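You operate a simulated robot arm through the tools that you are given. There is no shell and no other tool. Be economical: measure what you need, move in short steps, check, and stop when the job is done.

You run a simulated robot arm. Do the job below in one go: nothing can be reset, and whatever is moved stays where it is left.

JOB
Put the purple sponge from the top of the middle wall-side table on the grey clay tile there and the yellow sponge on the top of the middle window-side table. Take the clear cup labelled "3" from the top of the middle wall-side table and leave it on the top of the middle window-side table. Fetch the paint pan from the top of the middle window-side table and set it on top of the flat carton there. Do these in any order. Set down upright: clear cup.
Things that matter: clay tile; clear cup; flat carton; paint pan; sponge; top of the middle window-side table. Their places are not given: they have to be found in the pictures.

It is judged by the outcome, as a careful person would: the job done as asked, and still so three seconds after it is handed in. It fails if anything else is knocked over, pushed out of place, dropped, spilled or broken.

ROBOT AND FRAMES
A 5-joint arm with a two-finger parallel gripper, fixed in place. Base frame: the origin is at the foot of the arm, x ahead of it, y to its left, z up; the work surface is at about z = 0. Readings come in mm, rad, newtons and seconds.
With the tool pointing down near the work surface it reaches from about 260 to 600 mm from the base axis. Its first joint turns from -1.152 to 1.152 rad. The tool tilts only in the upright plane through the base axis and itself; it spins freely about its own axis. Payload 1.57 kg.
The tool frame sits at the grasp point between the pads (the TCP): z along the fingers, y along the line on which they close. The tips reach 30 mm beyond it. The gripper opens to 80 mm. The fingers are 17 mm wide and 12 mm thick; the gripper's body (40 by 82 mm) begins 80 mm behind the TCP.
Orientation is that of the tool frame in the base frame, as a unit quaternion [x, y, z, w]. With the fingers straight down and closing along the base's y, the tool's x points along the base's -x, its y along +y and its z along -z.

CONTROLS
- The arm moves only by the tool nudge_tool. Its argument "increments" is a list of rows, each an object of numbers (a shift or turn left out is 0, a gripper value left out holds the last): "hand": the opening, from 0 (shut) to 1 (fully open); "x", "y", "z": the shift along the tool's x, y, z in mm; "ax", "ay", "az": the turn, a rotation vector about the tool's x, y, z in rad. In form: [{"hand": .., "x": .., "y": .., "z": .., "ax": .., "ay": .., "az": ..}, ...]. A call has 1 to 20 rows; each row is the pose to reach, as a shift and turn from the pose commanded when the call began, along the tool's axes at that moment. Each row takes 0.2 s and may step no farther than 50 mm and 0.15 rad from the row before; otherwise, or with a gripper value out of range, the whole call is refused. Where a pose cannot be reached the arm comes as near as it can. A force on the tool above 40 N (or 10 N above the force at the start of the call, whichever is more), or a blocked arm, ends the call early, and 0.2 s more pass. Each finger travels about 153 mm/s and halts on what it meets, pressing with about 21 N; the grip force reading is that of the motor and also rises with nothing between the fingers. The clock runs only during rows and for 0.2 s after the last one: add rows that repeat a pose to give the fingers time. It gives the time, the measured TCP pose, the force on the tool (base axes), the opening and the grip force at its end, in the units of the frame above (readings bear some noise), with the torque about the TCP (base axes, N m) and any sound that the robot's microphone picked up.
- Cameras (640 x 400 px; columns grow to the right, rows downward): "scene" is fixed at [30.2, 399.3, 509.5]; the picture's right is [-0.76, -0.65, 0.00], its down [-0.47, 0.54, -0.70] and it looks along [0.45, -0.53, -0.72] (base axes); focal length 246 px, centre (320, 200). "wrist" rides on the gripper at [72, -7, -122] in the tool frame; the picture's right is [0.09, 1.00, 0.00], its down [-0.84, 0.08, -0.54] and it looks along [-0.54, 0.05, 0.84] (tool axes); focal length 238 px, centre (320, 200).
- camera(camera): a new picture of that camera. The clock stands still meanwhile.
- pixel_to_xyz(camera, pixels): there is no depth. For up to 12 entries [column, row, z] of the newest picture of that camera ("zoom" is the newest enlarged one), the place [x, y] in the base frame at which the ray of that pixel passes the height z, good to about 3 mm. The clock stands still meanwhile.
- zoom(camera, box): a new picture of the part [left, top, right, bottom] of that camera's present view, enlarged. The clock stands still meanwhile.
- hand_in(): hands the job in; it is judged then, once.

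Work in short steps. Measure before you move; look again where a grasp or a placing could have gone wrong, and mend it. You have 80 turns and 34 pictures in all, those below and enlarged ones among them. Open the gripper and draw the arm clear of the work before you hand the job in, unless the task says otherwise; then end with one line.

The tools are called by a JSON object that holds its "name" and its "arguments". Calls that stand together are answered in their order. nudge_tool: Moves the arm, as the interface text tells. Its arguments: {"type":"object","properties":{"increments":{"type":"array","items":{"type":"object","properties":{"hand":{"type":"number"},"x":{"type":"number"},"y":{"type":"number"},"z":{"type":"number"},"ax":{"type":"number"},"ay":{"type":"number"},"az":{"type":"number"}}}}},"required":["increments"]} The other tools are called the same way: camera (camera) takes a picture; pixel_to_xyz (camera, pixels) gives the place at which the rays of pixels pass given heights; zoom (camera, box) takes an enlarged picture of a part of a camera's view; hand_in () hands the job in.

At the start:

```text
clock: 0.0
ee_pos: [320.8, 72.0, 214.0]
tcp_rot: [0.0, 1.0, 0.001, 0.0]
wrist_force: [0.9, 0.0, 0.1]
ft_torque: [-0.06, -0.02, 0.0]
width: 80.0
finger_force: 0.1
```

scene: 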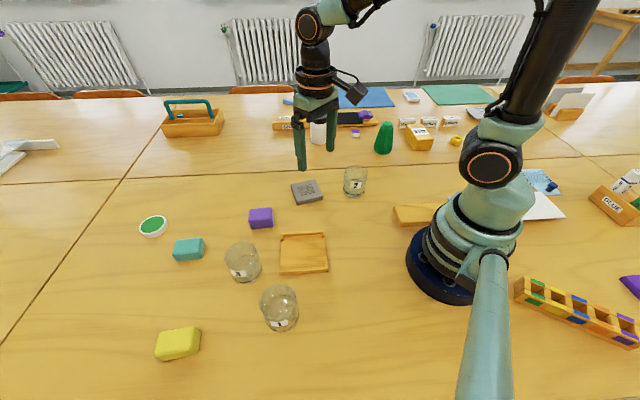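
wrist: 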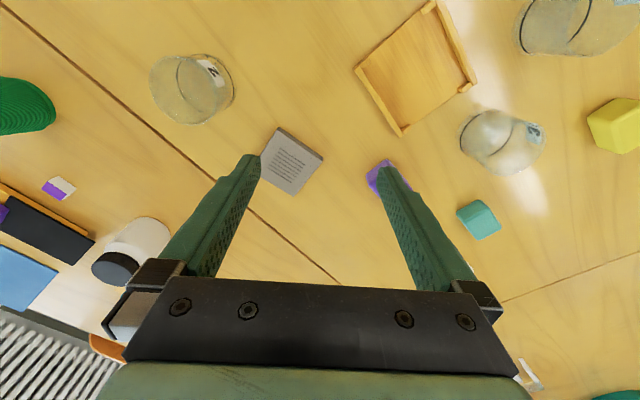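

The scene shows the tables with seams, sponges, cups, a tile and a tray. I zoom in to identify the objects, labels and table seams.

{"name": "zoom", "arguments": {"camera": "scene", "box": [120, 160, 380, 370]}}

{"name": "zoom", "arguments": {"camera": "scene", "box": [260, 70, 600, 240]}}

```text
1.90 times, centred on (250, 265) of scene
```

zoom: 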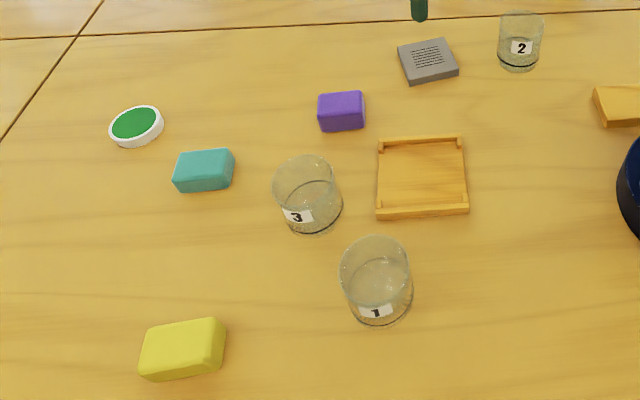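

```text
1.88 times, centred on (430, 155) of scene
```

zoom: 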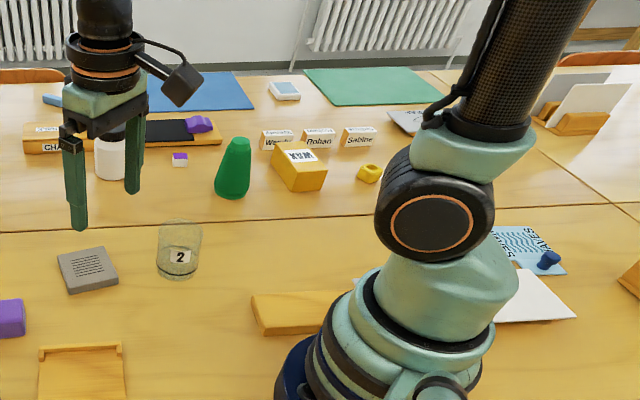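

Near middle table holds the cups 1–3, tile, purple/yellow sponges, so it is wall-side; the far one by the radiators is window-side. I zoom on the far table to find pan and carton.

{"name": "zoom", "arguments": {"camera": "scene", "box": [330, 95, 480, 190]}}

{"name": "zoom", "arguments": {"camera": "scene", "box": [250, 80, 400, 175]}}

{"name": "pixel_to_xyz", "arguments": {"camera": "scene", "pixels": [[0, 185, 0], [160, 182, 0], [290, 178, 0], [400, 175, 0], [457, 141, 0], [420, 139, 0], [355, 134, 0], [383, 150, 0], [307, 192, 10], [261, 218, 15], [178, 343, 15], [244, 275, 0]]}}

```text
4.21 times, centred on (405, 142) of scene
```

zoom: 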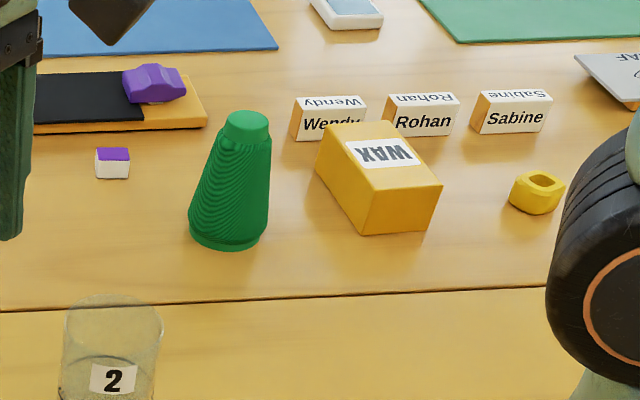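

```text
4.21 times, centred on (325, 128) of scene
```

zoom: 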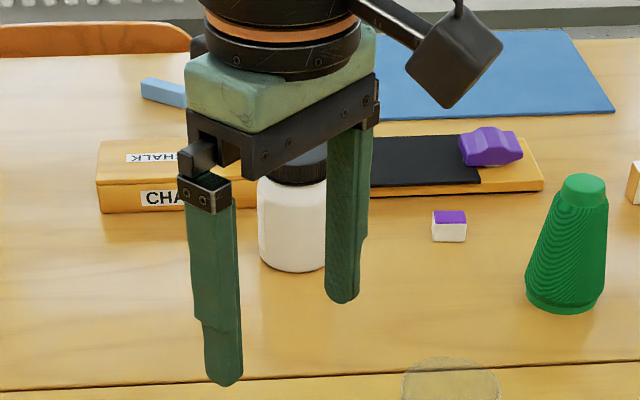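

```text
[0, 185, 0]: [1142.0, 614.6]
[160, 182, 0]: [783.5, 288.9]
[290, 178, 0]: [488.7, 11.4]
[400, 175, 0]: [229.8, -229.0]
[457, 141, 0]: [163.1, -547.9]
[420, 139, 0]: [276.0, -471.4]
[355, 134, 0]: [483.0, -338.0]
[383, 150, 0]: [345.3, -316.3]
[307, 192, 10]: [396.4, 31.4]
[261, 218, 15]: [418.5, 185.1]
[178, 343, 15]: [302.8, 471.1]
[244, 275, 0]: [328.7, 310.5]
```

The paint pan seems to be the small white/purple block at (355,134) ≈ (483,-338); the carton is likely the WAX box at ≈(276,-471). I swing the arm toward that side for a wrist view and to clear the scene view.

{"name": "nudge_tool", "arguments": {"increments": [{"hand": 1, "x": 0, "y": -45, "az": 0.09}, {"x": 0, "y": -90, "az": 0.18}, {"x": 0, "y": -135, "az": 0.27}, {"x": 0, "y": -180, "az": 0.36}, {"x": 0, "y": -225, "az": 0.45}, {"x": 0, "y": -270, "az": 0.54}, {"x": 0, "y": -290, "z": -30, "az": 0.64}]}}

{"name": "camera", "arguments": {"camera": "wrist"}}

{"name": "camera", "arguments": {"camera": "scene"}}

```text
clock: 1.6
ee_pos: [321.5, -219.6, 244.8]
tcp_rot: [0.316, 0.949, 0.0, 0.001]
wrist_force: [0.7, -0.1, -0.4]
ft_torque: [0.02, -0.02, -0.01]
width: 79.8
finger_force: 0.1
```

```text
27 pictures are left
```

wrist: 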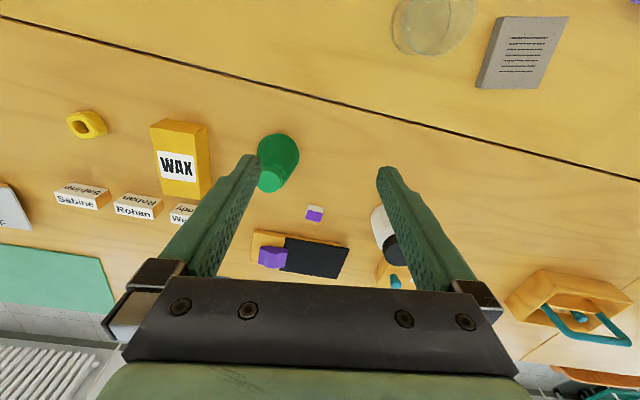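

```text
26 pictures are left
```

scene: 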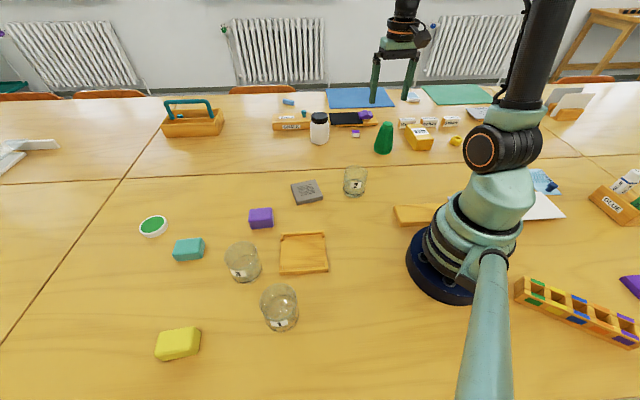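

Wax box at wrist (180,158), pan at (315,213), cone (278,162). I zoom to get details.

{"name": "zoom", "arguments": {"camera": "wrist", "box": [130, 100, 370, 290]}}

{"name": "zoom", "arguments": {"camera": "scene", "box": [260, 90, 400, 180]}}

{"name": "pixel_to_xyz", "arguments": {"camera": "wrist", "pixels": [[149, 126, 35], [202, 122, 35], [211, 184, 35], [161, 196, 35], [149, 126, 25], [202, 122, 25], [315, 213, 15], [315, 221, 0], [280, 140, 0], [385, 222, 0], [265, 255, 0], [188, 215, 0]]}}

```text
2.11 times, centred on (250, 195) of wrist
```

zoom: 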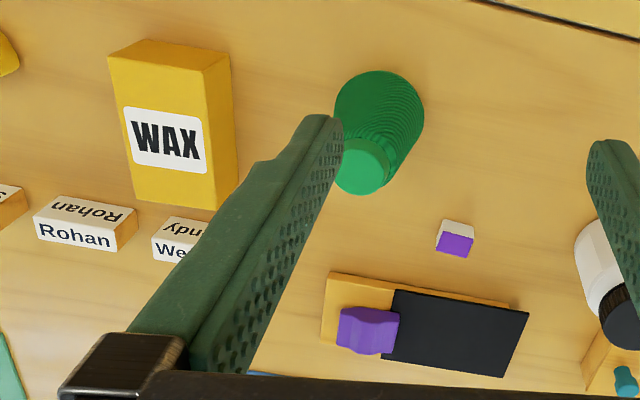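

```text
4.44 times, centred on (330, 135) of scene
```

zoom: 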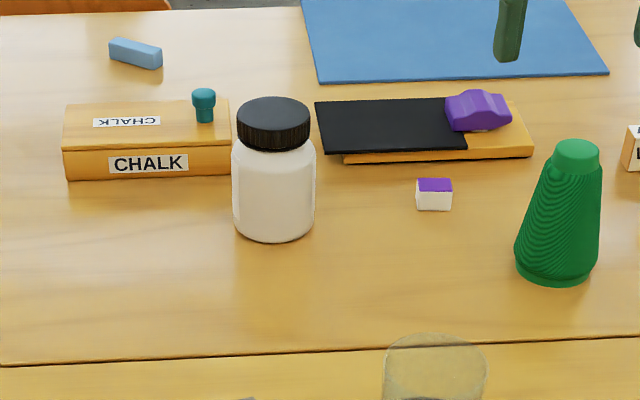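

```text
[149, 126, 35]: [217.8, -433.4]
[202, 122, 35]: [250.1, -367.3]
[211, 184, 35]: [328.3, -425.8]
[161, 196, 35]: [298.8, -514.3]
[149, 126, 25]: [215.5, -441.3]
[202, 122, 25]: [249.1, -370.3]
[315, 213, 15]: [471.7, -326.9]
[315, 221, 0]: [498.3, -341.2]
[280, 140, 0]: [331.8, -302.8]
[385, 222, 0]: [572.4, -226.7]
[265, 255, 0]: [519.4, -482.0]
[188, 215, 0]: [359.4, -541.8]
```

I measure box corners and heights in the newest scene view.

{"name": "pixel_to_xyz", "arguments": {"camera": "scene", "pixels": [[415.5, 150.3, 0], [415, 140.8, 20], [415, 140.8, 30], [415, 140.8, 40], [429.9, 149.6, 0], [434, 138.4, 30], [434, 138.4, 40], [404.8, 132.3, 30], [404.8, 132.3, 40], [421.6, 123.5, 30], [421.6, 123.5, 40]]}}

{"name": "pixel_to_xyz", "arguments": {"camera": "zoom", "pixels": [[417, 208, 0], [450, 210, 0], [417, 191, 15], [451, 192, 15], [420, 178, 15], [451, 179, 15], [417, 191, 10], [451, 192, 10], [556, 275, 0], [275, 235, 0]]}}

{"name": "zoom", "arguments": {"camera": "scene", "box": [380, 110, 460, 160]}}

```text
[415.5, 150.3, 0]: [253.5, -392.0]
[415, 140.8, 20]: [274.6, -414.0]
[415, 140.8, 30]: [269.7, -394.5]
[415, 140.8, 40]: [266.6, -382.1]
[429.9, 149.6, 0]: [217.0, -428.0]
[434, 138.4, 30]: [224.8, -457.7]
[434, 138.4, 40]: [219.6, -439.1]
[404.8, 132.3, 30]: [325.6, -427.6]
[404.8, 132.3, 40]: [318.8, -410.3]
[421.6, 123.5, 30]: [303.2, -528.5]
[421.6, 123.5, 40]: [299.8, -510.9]
```

```text
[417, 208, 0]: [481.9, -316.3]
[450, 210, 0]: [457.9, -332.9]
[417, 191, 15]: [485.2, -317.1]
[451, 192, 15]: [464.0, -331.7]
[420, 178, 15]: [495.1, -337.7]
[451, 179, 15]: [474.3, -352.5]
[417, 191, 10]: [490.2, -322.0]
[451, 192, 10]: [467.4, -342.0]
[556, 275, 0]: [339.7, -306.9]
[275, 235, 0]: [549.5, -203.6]
```

```text
8.00 times, centred on (420, 135) of scene
```

zoom: 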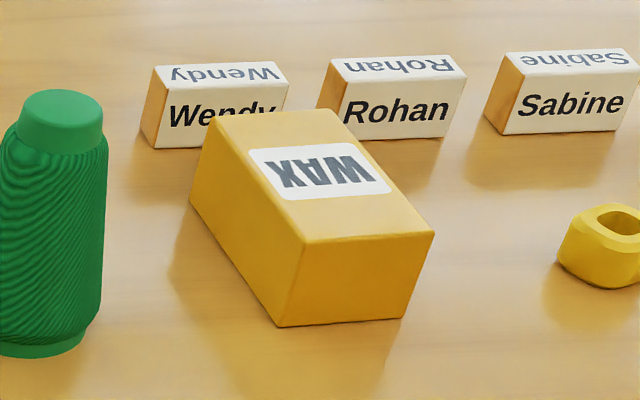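

{"name": "pixel_to_xyz", "arguments": {"camera": "zoom", "pixels": [[302, 243, 30], [434, 232, 30], [340, 110, 30], [215, 117, 30], [302, 243, 40], [434, 232, 40], [340, 110, 40], [215, 117, 40], [278, 327, 0], [404, 318, 0], [189, 204, 0]]}}

{"name": "pixel_to_xyz", "arguments": {"camera": "wrist", "pixels": [[170, 127, 30], [216, 120, 30], [220, 177, 30], [181, 178, 30], [170, 127, 40], [216, 120, 40], [220, 177, 40], [181, 178, 40], [213, 120, 0], [314, 219, 14], [314, 205, 0]]}}

```text
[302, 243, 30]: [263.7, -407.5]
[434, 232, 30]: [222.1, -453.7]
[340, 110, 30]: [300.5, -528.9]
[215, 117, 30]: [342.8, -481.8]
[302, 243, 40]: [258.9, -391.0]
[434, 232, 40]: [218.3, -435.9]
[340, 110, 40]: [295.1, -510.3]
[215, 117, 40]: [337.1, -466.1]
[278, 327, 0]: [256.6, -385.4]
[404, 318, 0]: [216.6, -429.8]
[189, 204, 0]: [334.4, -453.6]
```

```text
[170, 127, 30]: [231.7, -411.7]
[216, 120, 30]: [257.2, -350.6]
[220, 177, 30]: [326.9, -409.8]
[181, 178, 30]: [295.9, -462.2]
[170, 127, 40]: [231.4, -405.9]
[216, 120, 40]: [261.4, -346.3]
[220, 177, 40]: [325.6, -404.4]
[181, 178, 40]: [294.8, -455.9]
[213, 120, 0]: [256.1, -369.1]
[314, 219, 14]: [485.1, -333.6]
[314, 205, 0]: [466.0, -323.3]
```

The WAX carton's top is at z≈42 centred about (277,-449). The pan is about (480,-335), ~14 mm tall. I move out above the pan, then descend to z≈125 for a close look.

{"name": "nudge_tool", "arguments": {"increments": [{"x": -45}, {"x": -90}, {"x": -135, "az": 0.1}, {"x": -180, "az": 0.2}, {"x": -195, "y": 2, "z": 30, "az": 0.3}, {"x": -195, "y": 2, "z": 75, "az": 0.32}, {"x": -195, "y": 2, "z": 115, "az": 0.32}]}}

{"name": "camera", "arguments": {"camera": "wrist"}}

```text
clock: 3.2
ee_pos: [480.0, -332.9, 131.3]
tcp_rot: [0.463, 0.886, 0.0, 0.0]
wrist_force: [0.1, -0.6, -0.7]
ft_torque: [0.0, 0.01, 0.01]
width: 79.9
finger_force: 0.0
```

```text
22 pictures are left
```

wrist: 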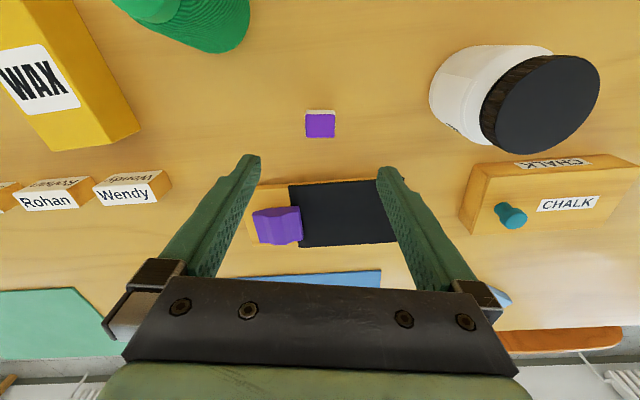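

Pan is at (320,125) wrist and aligned with the image. I measure it.

{"name": "pixel_to_xyz", "arguments": {"camera": "wrist", "pixels": [[306, 115, 14], [335, 115, 14], [336, 138, 14], [306, 138, 14], [306, 110, 0], [335, 110, 0], [306, 110, 14]]}}

{"name": "pixel_to_xyz", "arguments": {"camera": "wrist", "pixels": [[250, 185, 10], [247, 190, 0], [262, 195, 10], [405, 180, 10]]}}

```text
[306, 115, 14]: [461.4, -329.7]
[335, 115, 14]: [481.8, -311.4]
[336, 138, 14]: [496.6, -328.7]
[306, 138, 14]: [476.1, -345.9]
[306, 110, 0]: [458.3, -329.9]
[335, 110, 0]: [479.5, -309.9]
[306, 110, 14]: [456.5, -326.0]
```

```text
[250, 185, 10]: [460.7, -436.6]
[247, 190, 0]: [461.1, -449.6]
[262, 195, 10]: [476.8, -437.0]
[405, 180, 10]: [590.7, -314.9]
```

Pan centre ≈(479,-329), sides at ≈42°. I align, descend with tips ~4 mm above the table, and close.

{"name": "nudge_tool", "arguments": {"increments": [{"x": 4, "y": 1.5, "z": 40, "az": -0.12}, {"x": 4, "y": 1.5, "z": 75, "az": -0.12}, {"x": 4, "y": 1.5, "z": 92, "az": -0.12}, {"x": 4, "y": 1.5, "z": 97, "az": -0.12}, {"x": 4, "y": 1.5, "z": 97, "az": -0.12}, {"x": 4, "y": 1.5, "z": 97, "az": -0.12, "hand": 0}, {"x": 4, "y": 1.5, "z": 97, "az": -0.12, "hand": 0}, {"x": 4, "y": 1.5, "z": 97, "az": -0.12, "hand": 0}]}}

```text
clock: 5.0
ee_pos: [478.8, -330.7, 33.1]
tcp_rot: [0.408, 0.913, 0.0, 0.001]
wrist_force: [-0.2, 0.3, 0.5]
ft_torque: [0.01, 0.0, 0.0]
width: 27.7
finger_force: 20.8
```

Gripped at 27.7 mm. I lift and carry it over the WAX carton, then look.

{"name": "nudge_tool", "arguments": {"increments": [{"z": -30, "hand": 0}, {"z": -75}, {"z": -100, "y": -20}, {"z": -100, "x": 10, "y": -65}, {"z": -100, "x": 20, "y": -110}, {"z": -100, "x": 30, "y": -155}, {"z": -100, "x": 40, "y": -195}, {"z": -100, "x": 46.8, "y": -229}, {"z": -100, "x": 46.8, "y": -229}]}}

{"name": "camera", "arguments": {"camera": "wrist"}}

```text
clock: 7.0
ee_pos: [276.7, -449.4, 132.2]
tcp_rot: [0.408, 0.913, 0.001, 0.0]
wrist_force: [-0.2, -0.3, 0.2]
ft_torque: [0.02, -0.01, -0.03]
width: 27.5
finger_force: 21.4
```

```text
21 pictures are left
```

wrist: 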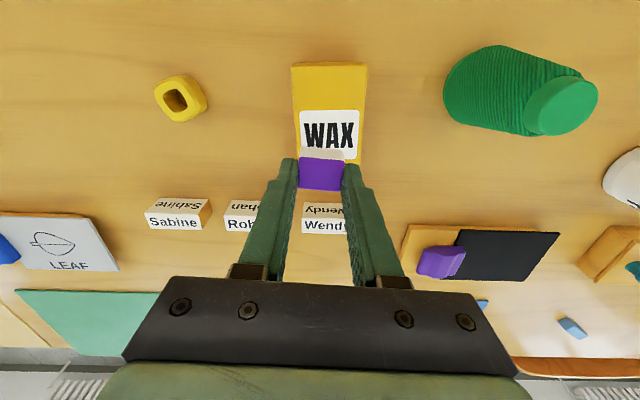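

The pan hangs over the carton. I measure carton corners from this view.

{"name": "pixel_to_xyz", "arguments": {"camera": "wrist", "pixels": [[291, 69, 42], [366, 65, 42], [361, 165, 42], [298, 160, 42], [364, 120, 42], [294, 120, 42], [366, 65, 0]]}}

```text
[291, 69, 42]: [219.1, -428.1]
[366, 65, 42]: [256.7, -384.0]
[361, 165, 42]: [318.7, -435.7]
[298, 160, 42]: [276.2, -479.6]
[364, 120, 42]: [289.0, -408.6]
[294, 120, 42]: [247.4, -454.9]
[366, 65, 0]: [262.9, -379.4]
```

I shift 5 mm along tool y and lower to just above contact.

{"name": "nudge_tool", "arguments": {"increments": [{"y": 5, "z": 25}, {"y": 5, "z": 45}, {"y": 5, "z": 52}, {"y": 5, "z": 54}, {"y": 5, "z": 54}]}}

{"name": "zoom", "arguments": {"camera": "scene", "box": [380, 90, 480, 160]}}

```text
clock: 8.2
ee_pos: [280.3, -445.8, 75.9]
tcp_rot: [0.408, 0.913, 0.0, 0.001]
wrist_force: [0.8, 0.7, 4.2]
ft_torque: [0.03, 0.0, -0.03]
width: 27.8
finger_force: 20.5
```

```text
5.71 times, centred on (430, 125) of scene
```

zoom: 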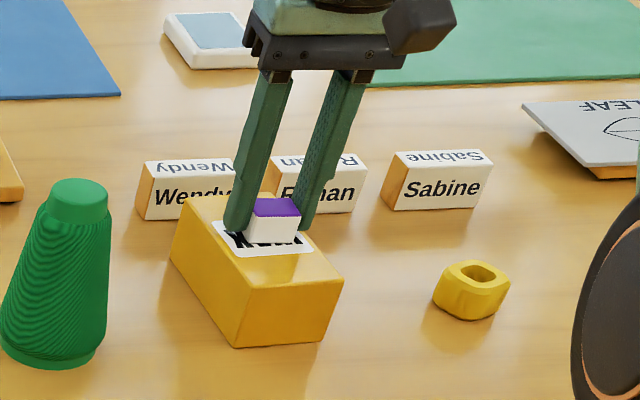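

Force z 4 N: contact on the carton. I release and lift.

{"name": "nudge_tool", "arguments": {"increments": [{"hand": 0.5}, {"hand": 0.6}, {"hand": 0.6, "z": -30}, {"hand": 0.6, "z": -75}, {"hand": 0.6, "z": -120}, {"hand": 0.6, "z": -150}]}}

{"name": "zoom", "arguments": {"camera": "scene", "box": [340, 90, 480, 180]}}

```text
clock: 9.6
ee_pos: [280.4, -442.7, 223.8]
tcp_rot: [0.407, 0.913, 0.001, -0.001]
wrist_force: [-0.3, -0.6, 0.0]
ft_torque: [0.01, 0.02, 0.01]
width: 48.2
finger_force: 0.0
```

```text
4.44 times, centred on (410, 135) of scene
```

zoom: 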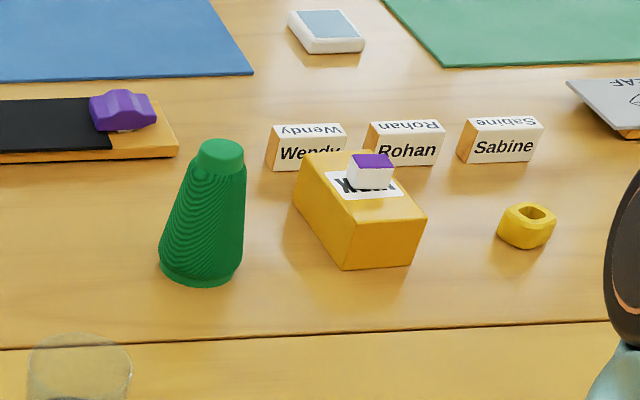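

Pan sits on the carton. Now I swing to above the purple sponge (~(418,185)) for a close view.

{"name": "nudge_tool", "arguments": {"increments": [{"hand": 1, "x": 26.9, "y": 37.3, "az": -0.09}, {"x": 53.7, "y": 74.5, "az": -0.18}, {"x": 80.6, "y": 111.8, "az": -0.27}, {"x": 107.4, "y": 149, "az": -0.36}, {"x": 134.3, "y": 186.3, "az": -0.45}, {"x": 161, "y": 223.6, "az": -0.54}, {"x": 188, "y": 260.8, "az": -0.63}, {"x": 215, "y": 298, "az": -0.72}, {"x": 241.7, "y": 335.4, "az": -0.81}, {"x": 268.6, "y": 372.6, "az": -0.9}, {"x": 295.4, "y": 410, "az": -0.99}, {"x": 322.3, "y": 447, "az": -1.08}, {"x": 349, "y": 484.4, "az": -1.17}, {"x": 376, "y": 521.7, "az": -1.26}, {"x": 376, "y": 521.7, "z": 40, "az": -1.26}, {"x": 376, "y": 521.7, "z": 60, "az": -1.26}]}}

{"name": "camera", "arguments": {"camera": "wrist"}}

```text
clock: 13.0
ee_pos: [417.5, 186.0, 169.4]
tcp_rot: [-0.209, 0.978, 0.0, 0.0]
wrist_force: [-0.3, -0.2, -0.3]
ft_torque: [-0.02, 0.05, -0.02]
width: 80.0
finger_force: 0.0
```

```text
18 pictures are left
```

wrist: 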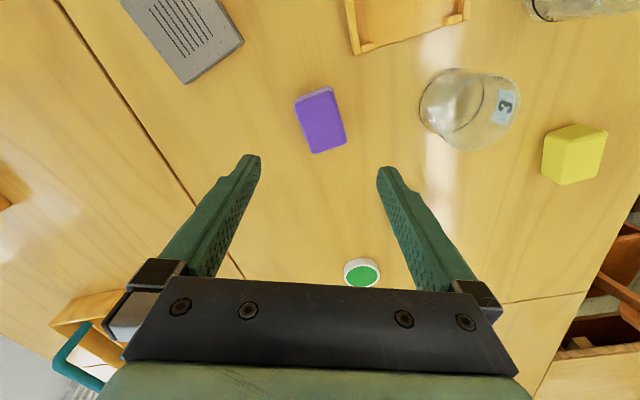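

Sponge corners at (295,97),(331,88),(346,144),(313,153). I measure these plus tile corners and yellow sponge.

{"name": "pixel_to_xyz", "arguments": {"camera": "wrist", "pixels": [[295, 99, 20], [331, 89, 20], [346, 145, 20], [313, 153, 20], [185, 84, 10], [243, 42, 10], [122, 2, 10], [218, 0, 10]]}}

{"name": "zoom", "arguments": {"camera": "scene", "box": [220, 165, 380, 285]}}

```text
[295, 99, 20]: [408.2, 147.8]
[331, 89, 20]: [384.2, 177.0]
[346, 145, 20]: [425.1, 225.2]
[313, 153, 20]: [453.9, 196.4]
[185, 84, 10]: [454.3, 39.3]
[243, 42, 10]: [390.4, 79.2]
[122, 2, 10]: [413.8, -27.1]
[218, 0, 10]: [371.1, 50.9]
```

```text
3.33 times, centred on (300, 225) of scene
```

zoom: 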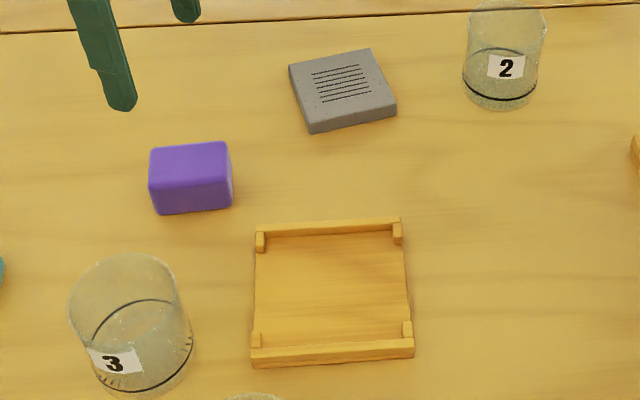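

{"name": "pixel_to_xyz", "arguments": {"camera": "zoom", "pixels": [[157, 214, 0], [232, 205, 0], [151, 187, 20], [231, 178, 20], [150, 150, 20], [226, 142, 20], [151, 187, 30], [289, 66, 10], [370, 48, 10], [397, 102, 10], [309, 126, 10], [310, 133, 0]]}}

```text
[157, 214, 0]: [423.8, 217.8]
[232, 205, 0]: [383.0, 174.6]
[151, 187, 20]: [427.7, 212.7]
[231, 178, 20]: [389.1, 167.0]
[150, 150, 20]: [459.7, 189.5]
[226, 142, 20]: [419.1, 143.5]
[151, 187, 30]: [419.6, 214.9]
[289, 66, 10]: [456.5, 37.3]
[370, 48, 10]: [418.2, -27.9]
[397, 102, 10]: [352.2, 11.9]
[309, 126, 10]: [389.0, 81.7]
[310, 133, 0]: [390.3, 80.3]
```

Sponge centre ≈(419,182), long axis ≈49°, ~25 mm tall. I turn to close across its short side, descend and grip.

{"name": "nudge_tool", "arguments": {"increments": [{"y": -4.3, "z": 30, "az": -0.14}, {"y": -4.3, "z": 60, "az": -0.28}, {"y": -4.3, "z": 90, "az": -0.434}, {"y": -4.3, "z": 115, "az": -0.434}, {"y": -4.3, "z": 128, "az": -0.434}, {"y": -4.3, "z": 135, "az": -0.434}, {"y": -4.3, "z": 135, "az": -0.434, "hand": 0}, {"y": -4.3, "z": 135, "az": -0.434, "hand": 0}, {"y": -4.3, "z": 135, "az": -0.434, "hand": 0}]}}

```text
refused: row 3 steps farther than a row can; nothing moved
```

The turn step was a bit over the limit; I use smaller turns.

{"name": "nudge_tool", "arguments": {"increments": [{"y": -4.3, "z": 30, "az": -0.145}, {"y": -4.3, "z": 60, "az": -0.29}, {"y": -4.3, "z": 90, "az": -0.434}, {"y": -4.3, "z": 115, "az": -0.434}, {"y": -4.3, "z": 128, "az": -0.434}, {"y": -4.3, "z": 135, "az": -0.434}, {"y": -4.3, "z": 135, "az": -0.434, "hand": 0}, {"y": -4.3, "z": 135, "az": -0.434, "hand": 0}, {"y": -4.3, "z": 135, "az": -0.434, "hand": 0}]}}

```text
clock: 15.0
ee_pos: [419.7, 183.2, 34.4]
tcp_rot: [-0.414, 0.91, 0.0, 0.0]
wrist_force: [-0.5, -1.3, 0.6]
ft_torque: [-0.03, -0.04, -0.01]
width: 43.0
finger_force: 21.4
```

Gripped at 43 mm. Lift, carry over the tile centre (403,26), turning slightly to match its edges, and lower to just above it.

{"name": "nudge_tool", "arguments": {"increments": [{"z": -40, "hand": 0}, {"z": -75}, {"x": 32, "y": -23, "z": -75, "az": -0.04}, {"x": 65, "y": -45, "z": -75, "az": -0.08}, {"x": 97, "y": -68, "z": -75, "az": -0.13}, {"x": 129.5, "y": -90.7, "z": -75, "az": -0.17}, {"x": 129.5, "y": -90.7, "z": -40, "az": -0.17}, {"x": 129.5, "y": -90.7, "z": -20, "az": -0.17}, {"x": 129.5, "y": -90.7, "z": -13, "az": -0.17}, {"x": 129.5, "y": -90.7, "z": -13, "az": -0.17}]}}

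{"name": "zoom", "arguments": {"camera": "scene", "box": [240, 130, 400, 250]}}

```text
clock: 17.3
ee_pos: [401.0, 26.0, 48.4]
tcp_rot: [-0.491, 0.871, -0.001, 0.0]
wrist_force: [-2.6, 0.4, 10.3]
ft_torque: [0.11, 0.2, 0.0]
width: 42.6
finger_force: 21.2
stopped in row 10: the force on the tool passed its limit at 41 N (the readings are from after the stop); the commanded pose is now the measured one
```

```text
3.33 times, centred on (320, 190) of scene
```

zoom: 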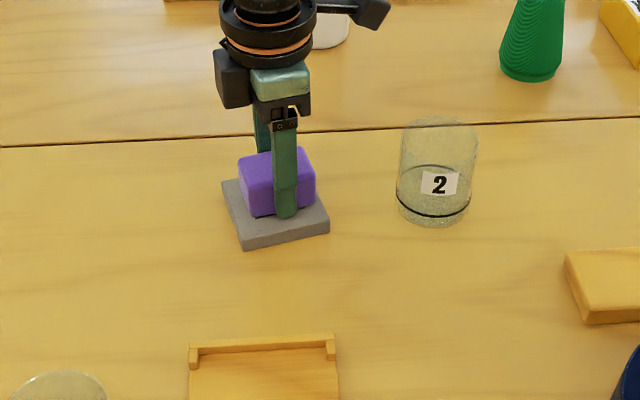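

Contact with tile at TCP z≈48; sponge is over the tile. Release and lift.

{"name": "nudge_tool", "arguments": {"increments": [{"hand": 0.75}, {"hand": 0.8}, {"hand": 0.8, "z": -30}, {"hand": 0.8, "z": -75}, {"hand": 0.8, "z": -120}, {"hand": 0.8, "z": -150}]}}

{"name": "zoom", "arguments": {"camera": "scene", "box": [140, 160, 380, 370]}}

```text
clock: 18.7
ee_pos: [404.6, 24.9, 197.8]
tcp_rot: [-0.49, 0.872, 0.0, 0.0]
wrist_force: [0.0, -0.1, 0.2]
ft_torque: [-0.02, 0.0, -0.01]
width: 64.2
finger_force: 0.1
```

```text
1.90 times, centred on (260, 265) of scene
```

zoom: 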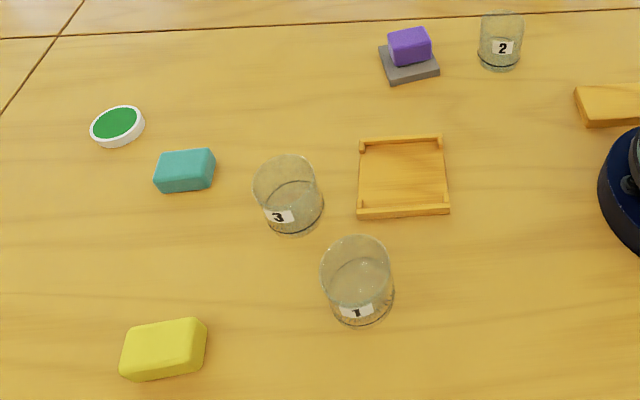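

Purple sponge is on the tile. Next the yellow sponge at ≈(303,468); I move above it for a view.

{"name": "nudge_tool", "arguments": {"increments": [{"hand": 1, "x": -32.3, "y": 31.6}, {"x": -64.6, "y": 63.1}, {"x": -96.9, "y": 94.7}, {"x": -129.2, "y": 126.2}, {"x": -161.5, "y": 157.8}, {"x": -193.8, "y": 189.4}, {"x": -226, "y": 221}, {"x": -258.4, "y": 252.5}, {"x": -290.7, "y": 284}, {"x": -323, "y": 315.6}, {"x": -323, "y": 315.6, "z": 30}, {"x": -323, "y": 315.6, "z": 30}]}}

{"name": "camera", "arguments": {"camera": "wrist"}}

```text
clock: 21.3
ee_pos: [298.4, 464.3, 170.4]
tcp_rot: [-0.49, 0.872, 0.0, 0.0]
wrist_force: [-0.2, -0.8, -0.5]
ft_torque: [0.02, -0.01, 0.02]
width: 79.9
finger_force: 0.1
```

```text
14 pictures are left
```

wrist: 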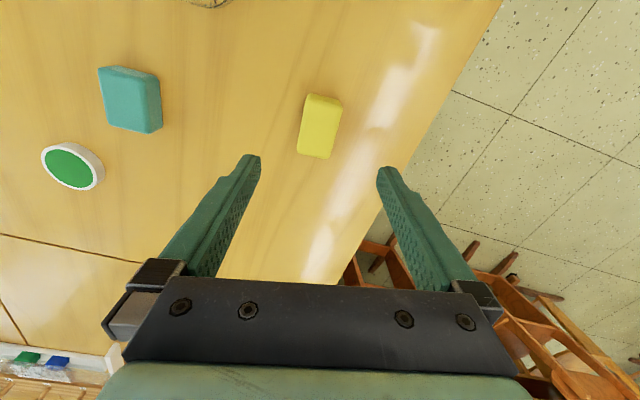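

{"name": "pixel_to_xyz", "arguments": {"camera": "wrist", "pixels": [[310, 95, 25], [341, 102, 25], [330, 158, 25], [297, 152, 25], [307, 96, 0], [297, 154, 0]]}}

{"name": "pixel_to_xyz", "arguments": {"camera": "zoom", "pixels": [[128, 381, 0], [202, 367, 0], [120, 360, 20], [207, 340, 20], [126, 329, 25], [193, 318, 25], [207, 330, 25]]}}

```text
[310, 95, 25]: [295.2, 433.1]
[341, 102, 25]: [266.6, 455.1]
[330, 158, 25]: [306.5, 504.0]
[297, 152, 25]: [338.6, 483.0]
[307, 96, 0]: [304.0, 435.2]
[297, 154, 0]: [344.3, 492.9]
```

```text
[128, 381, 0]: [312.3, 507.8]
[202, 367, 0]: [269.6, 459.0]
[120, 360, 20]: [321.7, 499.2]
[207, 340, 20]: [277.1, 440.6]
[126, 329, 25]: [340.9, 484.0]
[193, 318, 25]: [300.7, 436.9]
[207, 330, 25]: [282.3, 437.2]
```

Yellow sponge centre ≈(302,469), long axis ≈50°. I align, descend and grip.

{"name": "nudge_tool", "arguments": {"increments": [{"x": -5.9, "y": -0.6, "z": 40, "az": 0.145}, {"x": -5.9, "y": -0.6, "z": 80, "az": 0.145}, {"x": -5.9, "y": -0.6, "z": 115, "az": 0.145}, {"x": -5.9, "y": -0.6, "z": 129, "az": 0.145}, {"x": -5.9, "y": -0.6, "z": 136, "az": 0.145}, {"x": -5.9, "y": -0.6, "z": 136, "az": 0.145, "hand": 0}, {"x": -5.9, "y": -0.6, "z": 136, "az": 0.145, "hand": 0}, {"x": -5.9, "y": -0.6, "z": 136, "az": 0.145, "hand": 0}]}}

```text
clock: 23.1
ee_pos: [302.2, 470.8, 34.6]
tcp_rot: [-0.426, 0.905, 0.0, 0.0]
wrist_force: [-0.9, 0.2, -0.5]
ft_torque: [0.01, -0.02, -0.01]
width: 39.2
finger_force: 21.6
```

Gripped at 39 mm. I lift to z≈180 and carry it toward (430,-250) on the window-side table.

{"name": "nudge_tool", "arguments": {"increments": [{"z": -48, "hand": 0}, {"z": -96}, {"z": -145}, {"x": 29.65, "y": -34.9, "z": -145, "az": 0.09}, {"x": 59.3, "y": -69.8, "z": -145, "az": 0.18}, {"x": 88.95, "y": -104.6, "z": -145, "az": 0.27}, {"x": 118.6, "y": -139.5, "z": -145, "az": 0.36}, {"x": 148.25, "y": -174.4, "z": -145, "az": 0.45}, {"x": 177.9, "y": -209.3, "z": -145, "az": 0.54}, {"x": 207.5, "y": -244.1, "z": -145, "az": 0.63}, {"x": 237.2, "y": -279, "z": -145, "az": 0.72}, {"x": 266.9, "y": -313.9, "z": -145, "az": 0.81}, {"x": 296.5, "y": -348.8, "z": -145, "az": 0.9}, {"x": 326.2, "y": -383.6, "z": -145, "az": 0.99}, {"x": 355.8, "y": -418.5, "z": -145, "az": 1.08}, {"x": 385.5, "y": -453.4, "z": -145, "az": 1.17}, {"x": 415.1, "y": -488.3, "z": -145, "az": 1.26}, {"x": 444.8, "y": -523.1, "z": -145, "az": 1.35}, {"x": 474.4, "y": -558, "z": -145, "az": 1.44}, {"x": 474.4, "y": -558, "z": -145, "az": 1.44}]}}

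{"name": "camera", "arguments": {"camera": "wrist"}}

```text
clock: 27.3
ee_pos: [431.2, -253.1, 180.3]
tcp_rot: [0.277, 0.961, 0.0, 0.0]
wrist_force: [0.2, 0.1, -0.3]
ft_torque: [0.0, -0.01, 0.0]
width: 39.0
finger_force: 21.4
```

```text
13 pictures are left
```

wrist: 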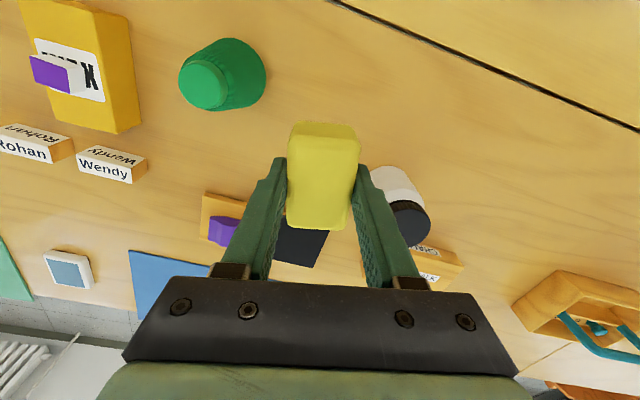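

Clear spot below. I lower to z≈36.

{"name": "nudge_tool", "arguments": {"increments": [{"z": 45}, {"z": 90}, {"z": 125}, {"z": 138}, {"z": 143}, {"z": 144.5}, {"z": 144.5}]}}

```text
clock: 28.9
ee_pos: [432.4, -251.7, 34.0]
tcp_rot: [0.276, 0.961, -0.001, 0.0]
wrist_force: [-0.2, -0.5, -0.8]
ft_torque: [0.04, -0.02, 0.0]
width: 39.1
finger_force: 20.4
```

At grasp height; release and lift away.

{"name": "nudge_tool", "arguments": {"increments": [{"z": 1}, {"z": 1, "hand": 0.8}, {"z": 1, "hand": 0.8}, {"hand": 0.8, "z": -40}, {"hand": 0.8, "z": -85}, {"hand": 0.8, "z": -130}, {"hand": 0.8, "z": -175}]}}

{"name": "camera", "arguments": {"camera": "scene"}}

```text
clock: 30.5
ee_pos: [427.9, -250.5, 208.9]
tcp_rot: [0.276, 0.961, 0.0, 0.0]
wrist_force: [-0.1, -0.1, -0.3]
ft_torque: [0.0, 0.01, 0.01]
width: 64.2
finger_force: 0.1
```

```text
12 pictures are left
```

scene: 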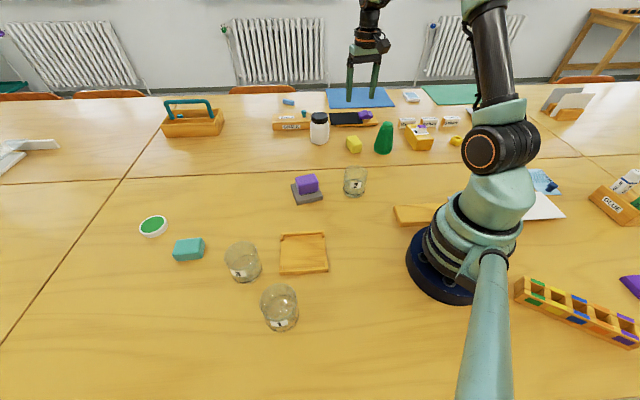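

Yellow sponge placed at (354,145). Now I move above cup 3 (≈(330,305)).

{"name": "nudge_tool", "arguments": {"increments": [{"hand": 1, "x": 31.25, "y": 34.5, "az": -0.108}, {"x": 62.5, "y": 69, "az": -0.216}, {"x": 93.75, "y": 103.5, "az": -0.324}, {"x": 125, "y": 138, "az": -0.432}, {"x": 156.25, "y": 172.5, "az": -0.54}, {"x": 187.5, "y": 207, "az": -0.648}, {"x": 218.75, "y": 241.5, "az": -0.756}, {"x": 250, "y": 276, "az": -0.864}, {"x": 281.25, "y": 310.5, "az": -0.972}, {"x": 312.5, "y": 345, "az": -1.08}, {"x": 343.75, "y": 379.5, "az": -1.188}, {"x": 375, "y": 414, "az": -1.3}, {"x": 375, "y": 414, "az": -1.3}]}}

{"name": "camera", "arguments": {"camera": "wrist"}}

{"name": "zoom", "arguments": {"camera": "scene", "box": [200, 220, 340, 340]}}

```text
clock: 33.3
ee_pos: [332.7, 299.1, 210.8]
tcp_rot: [-0.363, 0.932, 0.0, 0.0]
wrist_force: [0.1, 0.4, 0.2]
ft_torque: [-0.02, 0.0, 0.01]
width: 80.0
finger_force: 0.2
```

```text
11 pictures are left
```

wrist: 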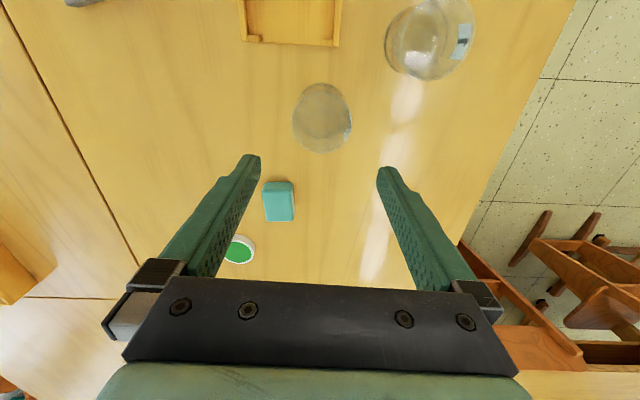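

```text
3.33 times, centred on (270, 280) of scene
```

zoom: 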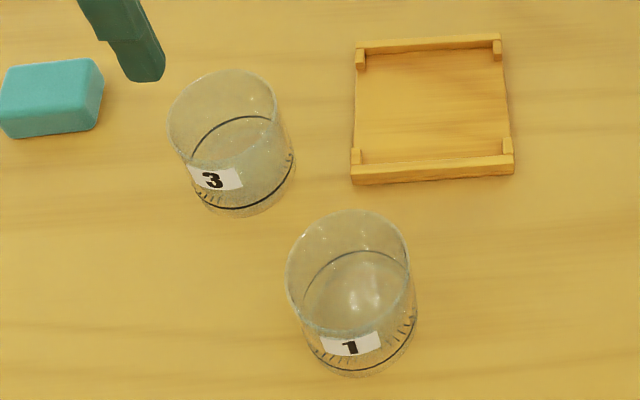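

I measure the cup's base ring and rim in both views.

{"name": "pixel_to_xyz", "arguments": {"camera": "zoom", "pixels": [[243, 209, 6], [238, 117, 6], [188, 165, 6], [293, 158, 6], [168, 115, 60], [279, 110, 60], [222, 70, 60], [168, 115, 80], [279, 110, 80], [222, 70, 80], [225, 167, 80], [225, 167, 60]]}}

{"name": "zoom", "arguments": {"camera": "wrist", "box": [240, 50, 420, 170]}}

```text
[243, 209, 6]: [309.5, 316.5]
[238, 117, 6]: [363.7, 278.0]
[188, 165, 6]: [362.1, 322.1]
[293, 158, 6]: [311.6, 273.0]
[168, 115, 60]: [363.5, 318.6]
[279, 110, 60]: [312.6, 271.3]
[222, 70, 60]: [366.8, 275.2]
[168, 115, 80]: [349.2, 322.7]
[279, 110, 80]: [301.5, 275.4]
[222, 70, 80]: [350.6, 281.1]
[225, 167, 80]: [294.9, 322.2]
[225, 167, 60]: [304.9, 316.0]
```

```text
3.33 times, centred on (330, 110) of wrist
```

zoom: 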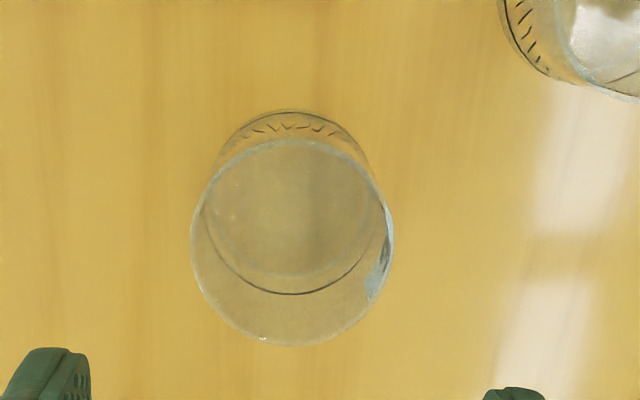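

Rim at z≈60, centre ≈(337,296), Ø≈69. Confirm with the wrist view.

{"name": "pixel_to_xyz", "arguments": {"camera": "zoom", "pixels": [[190, 235, 60], [394, 240, 60], [291, 138, 60], [291, 346, 60], [190, 235, 65], [394, 240, 65], [291, 138, 65], [291, 346, 65], [210, 180, 0], [375, 185, 0], [291, 109, 0], [510, 50, 0]]}}

{"name": "pixel_to_xyz", "arguments": {"camera": "scene", "pixels": [[262, 285, 60], [298, 283, 60]]}}

```text
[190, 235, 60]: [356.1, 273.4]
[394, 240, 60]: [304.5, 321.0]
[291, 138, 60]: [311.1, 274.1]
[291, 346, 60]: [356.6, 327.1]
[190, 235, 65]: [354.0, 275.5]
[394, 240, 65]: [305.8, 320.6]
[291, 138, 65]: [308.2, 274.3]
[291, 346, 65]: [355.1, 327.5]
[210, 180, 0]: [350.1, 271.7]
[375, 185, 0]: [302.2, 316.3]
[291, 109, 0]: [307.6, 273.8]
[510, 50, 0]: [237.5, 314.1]
```

```text
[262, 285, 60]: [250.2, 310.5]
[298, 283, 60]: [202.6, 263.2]
```

Views agree within ~5 mm (centre ≈(334.5,297.5)). I descend to just above the rim and look for finger clearance.

{"name": "nudge_tool", "arguments": {"increments": [{"y": -2.5, "z": 40}, {"y": -2.5, "z": 80}, {"y": -2.5, "z": 108}, {"y": -2.5, "z": 108}]}}

{"name": "camera", "arguments": {"camera": "wrist"}}

```text
clock: 34.3
ee_pos: [336.2, 298.5, 100.1]
tcp_rot: [-0.361, 0.933, 0.0, 0.0]
wrist_force: [-0.4, -0.3, 0.6]
ft_torque: [0.02, 0.03, -0.01]
width: 79.9
finger_force: 0.1
```

```text
8 pictures are left
```

wrist: 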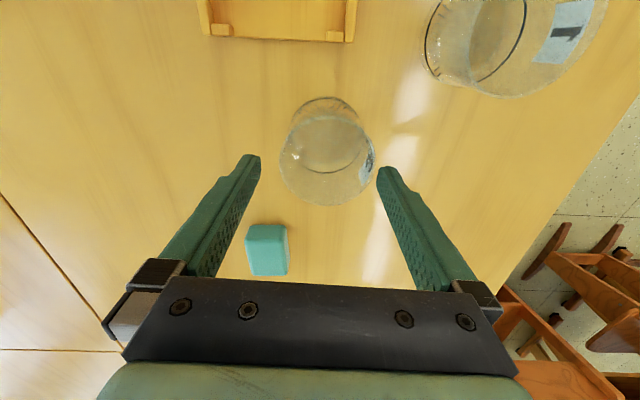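

Rim spans columns 279–376 near row 155; compute its centre.

{"name": "pixel_to_xyz", "arguments": {"camera": "wrist", "pixels": [[279, 158, 60], [376, 160, 60], [328, 112, 60], [326, 206, 60], [261, 158, 70], [376, 170, 70]]}}

```text
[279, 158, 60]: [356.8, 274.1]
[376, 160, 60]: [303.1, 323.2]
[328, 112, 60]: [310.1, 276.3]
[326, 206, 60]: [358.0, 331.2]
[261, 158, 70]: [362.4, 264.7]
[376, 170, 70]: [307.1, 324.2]
```

The wrist view shows left gap ~11 mm, right ~-2 mm relative to fingers; I shift +6 mm along tool y and recheck.

{"name": "nudge_tool", "arguments": {"increments": [{"y": 6}, {"y": 6}]}}

{"name": "zoom", "arguments": {"camera": "wrist", "box": [230, 90, 410, 220]}}

```text
clock: 34.9
ee_pos: [331.1, 303.4, 100.4]
tcp_rot: [-0.361, 0.933, 0.0, 0.0]
wrist_force: [0.2, -0.5, 0.4]
ft_torque: [-0.01, -0.01, 0.04]
width: 79.8
finger_force: 0.0
```

```text
3.08 times, centred on (320, 155) of wrist
```

zoom: 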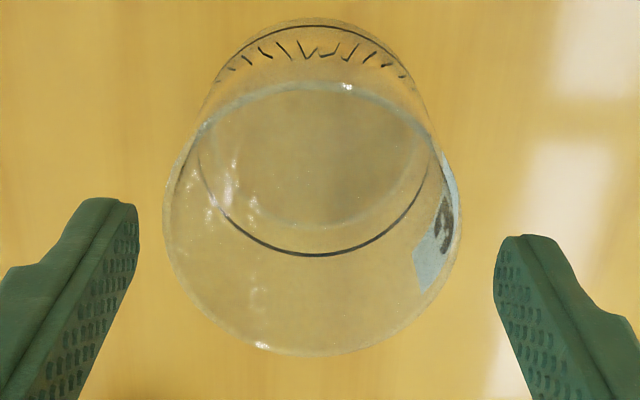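

Gaps are now balanced (≈25 vs 33 px in zoom). I descend to TCP z≈40 and close.

{"name": "nudge_tool", "arguments": {"increments": [{"z": 12}, {"z": 24}, {"z": 36}, {"z": 48}, {"z": 58}, {"z": 60}, {"z": 60, "hand": 0.93}, {"z": 60, "hand": 0.88}, {"z": 60, "hand": 0.84}, {"z": 60, "hand": 0.8}, {"z": 60, "hand": 0.75}, {"z": 60, "hand": 0.75}]}}

```text
clock: 37.5
ee_pos: [332.3, 302.2, 40.7]
tcp_rot: [-0.361, 0.932, 0.0, 0.0]
wrist_force: [0.3, 0.5, 0.6]
ft_torque: [-0.02, 0.04, -0.02]
width: 63.1
finger_force: 20.1
```

Held at 63 mm with 20 N. I lift slowly and check.

{"name": "nudge_tool", "arguments": {"increments": [{"z": -3, "hand": 0.6}, {"z": -10}, {"z": -25}, {"z": -45}, {"z": -70}, {"z": -95}, {"z": -110}, {"z": -110}]}}

{"name": "zoom", "arguments": {"camera": "scene", "box": [170, 160, 370, 330]}}

```text
clock: 39.3
ee_pos: [332.0, 303.2, 150.6]
tcp_rot: [-0.361, 0.932, 0.0, 0.0]
wrist_force: [-0.3, -0.5, -0.6]
ft_torque: [-0.05, 0.01, 0.03]
width: 63.4
finger_force: 21.4
```

```text
2.35 times, centred on (270, 245) of scene
```

zoom: 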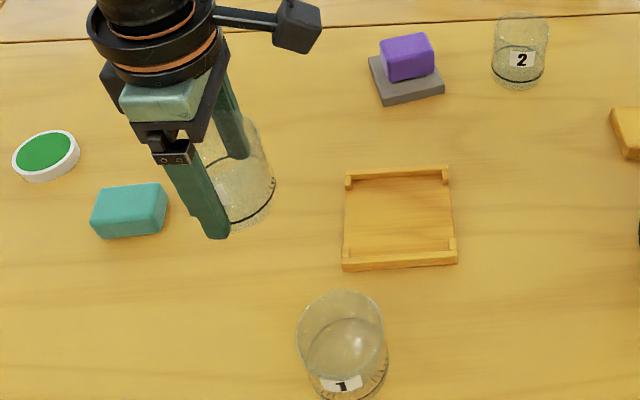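

Cup hangs upright. I carry it to (480,-110) at this height.

{"name": "nudge_tool", "arguments": {"increments": [{"x": 7, "y": -17, "az": 0.04}, {"x": 21, "y": -50, "az": 0.12}, {"x": 35, "y": -84, "az": 0.2}, {"x": 49, "y": -118, "az": 0.28}, {"x": 63.5, "y": -152, "az": 0.36}, {"x": 77.5, "y": -186, "az": 0.44}, {"x": 91.5, "y": -219, "az": 0.52}, {"x": 105.6, "y": -253, "az": 0.6}, {"x": 119.7, "y": -287, "az": 0.68}, {"x": 133.8, "y": -320, "az": 0.76}, {"x": 147.9, "y": -354, "az": 0.84}, {"x": 162, "y": -388, "az": 0.92}, {"x": 169, "y": -405, "az": 0.96}, {"x": 169, "y": -405, "az": 0.96}]}}

{"name": "camera", "arguments": {"camera": "wrist"}}

```text
clock: 42.3
ee_pos: [479.9, -112.4, 148.7]
tcp_rot: [0.11, 0.994, 0.001, -0.001]
wrist_force: [0.2, 0.0, -0.5]
ft_torque: [0.01, -0.02, 0.07]
width: 63.4
finger_force: 20.9
```

```text
5 pictures are left
```

wrist: 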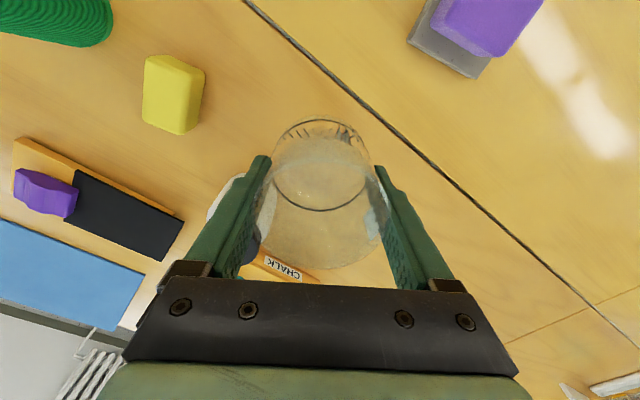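

Spot is clear, past the seam. I lower the cup to the table.

{"name": "nudge_tool", "arguments": {"increments": [{"z": 30}, {"z": 60}, {"z": 85}, {"z": 98}, {"z": 104}, {"z": 106.5}, {"z": 106.5}]}}

```text
clock: 43.9
ee_pos: [479.2, -111.1, 43.3]
tcp_rot: [0.11, 0.994, -0.001, 0.0]
wrist_force: [0.0, 0.1, -0.7]
ft_torque: [0.0, 0.01, -0.01]
width: 63.4
finger_force: 20.6
```

Reads z 43.3 with no contact; it was gripped at ≈40.7. I creep down 3 mm.

{"name": "nudge_tool", "arguments": {"increments": [{"z": 1}, {"z": 2}, {"z": 2.5}, {"z": 2.5}]}}

```text
clock: 44.9
ee_pos: [478.8, -111.9, 40.9]
tcp_rot: [0.11, 0.994, -0.001, -0.001]
wrist_force: [-0.4, -0.1, -0.4]
ft_torque: [0.04, 0.01, -0.02]
width: 63.1
finger_force: 20.9
```

{"name": "nudge_tool", "arguments": {"increments": [{"z": 0.5}, {"z": 1}, {"z": 1}]}}

```text
clock: 45.7
ee_pos: [480.8, -111.1, 40.9]
tcp_rot: [0.11, 0.994, 0.0, 0.001]
wrist_force: [-3.6, -1.0, 7.6]
ft_torque: [-0.03, 0.12, -0.04]
width: 63.3
finger_force: 21.2
```

Contact (7.6 N). I open gradually and rise straight up, clear of the rim.

{"name": "nudge_tool", "arguments": {"increments": [{"hand": 0.82}, {"hand": 0.9}, {"hand": 1}, {"hand": 1}, {"hand": 1, "z": -20}, {"hand": 1, "z": -45}, {"hand": 1, "z": -80}, {"hand": 1, "z": -125}, {"hand": 1, "z": -170}]}}

{"name": "nudge_tool", "arguments": {"increments": [{"x": 40, "y": 20}, {"x": 80, "y": 50}, {"x": 110, "y": 90}, {"x": 130, "y": 130}]}}

{"name": "camera", "arguments": {"camera": "scene"}}

```text
clock: 47.7
ee_pos: [479.2, -111.8, 212.7]
tcp_rot: [0.11, 0.994, 0.0, 0.0]
wrist_force: [0.0, 0.7, -0.2]
ft_torque: [0.01, 0.0, -0.02]
width: 79.9
finger_force: 0.1
```

```text
clock: 48.7
ee_pos: [380.8, 43.0, 215.4]
tcp_rot: [0.111, 0.994, 0.0, 0.0]
wrist_force: [0.6, -0.1, 0.0]
ft_torque: [-0.01, 0.04, -0.01]
width: 79.9
finger_force: 0.0
```

```text
4 pictures are left
```

scene: 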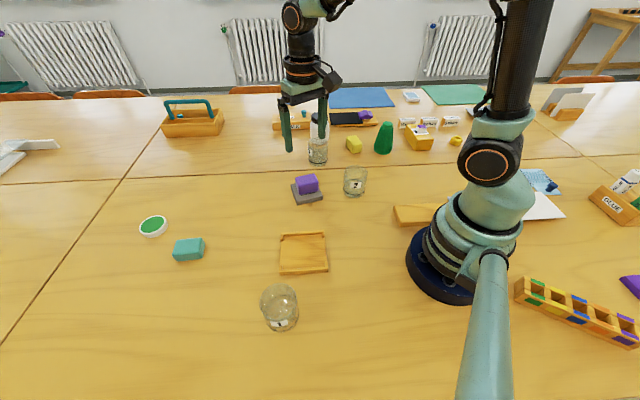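

I zoom on the placed items for a final check.

{"name": "zoom", "arguments": {"camera": "scene", "box": [280, 100, 450, 210]}}

```text
3.64 times, centred on (365, 155) of scene
```

zoom: 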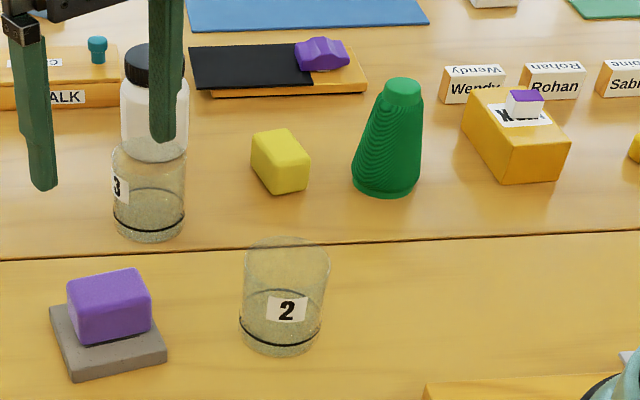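

Cup 3 stands upright past the seam, both sponges and the pan are in place, and nothing else has been disturbed. The gripper is open and clear, so I hand in.

{"name": "hand_in", "arguments": {}}

```text
The job is handed in.
```

The job is handed in: the purple sponge is on the grey clay tile, the yellow sponge and cup 3 (upright) are on the middle window-side table, and the paint pan is on the WAX carton, which I took to be the flat carton.
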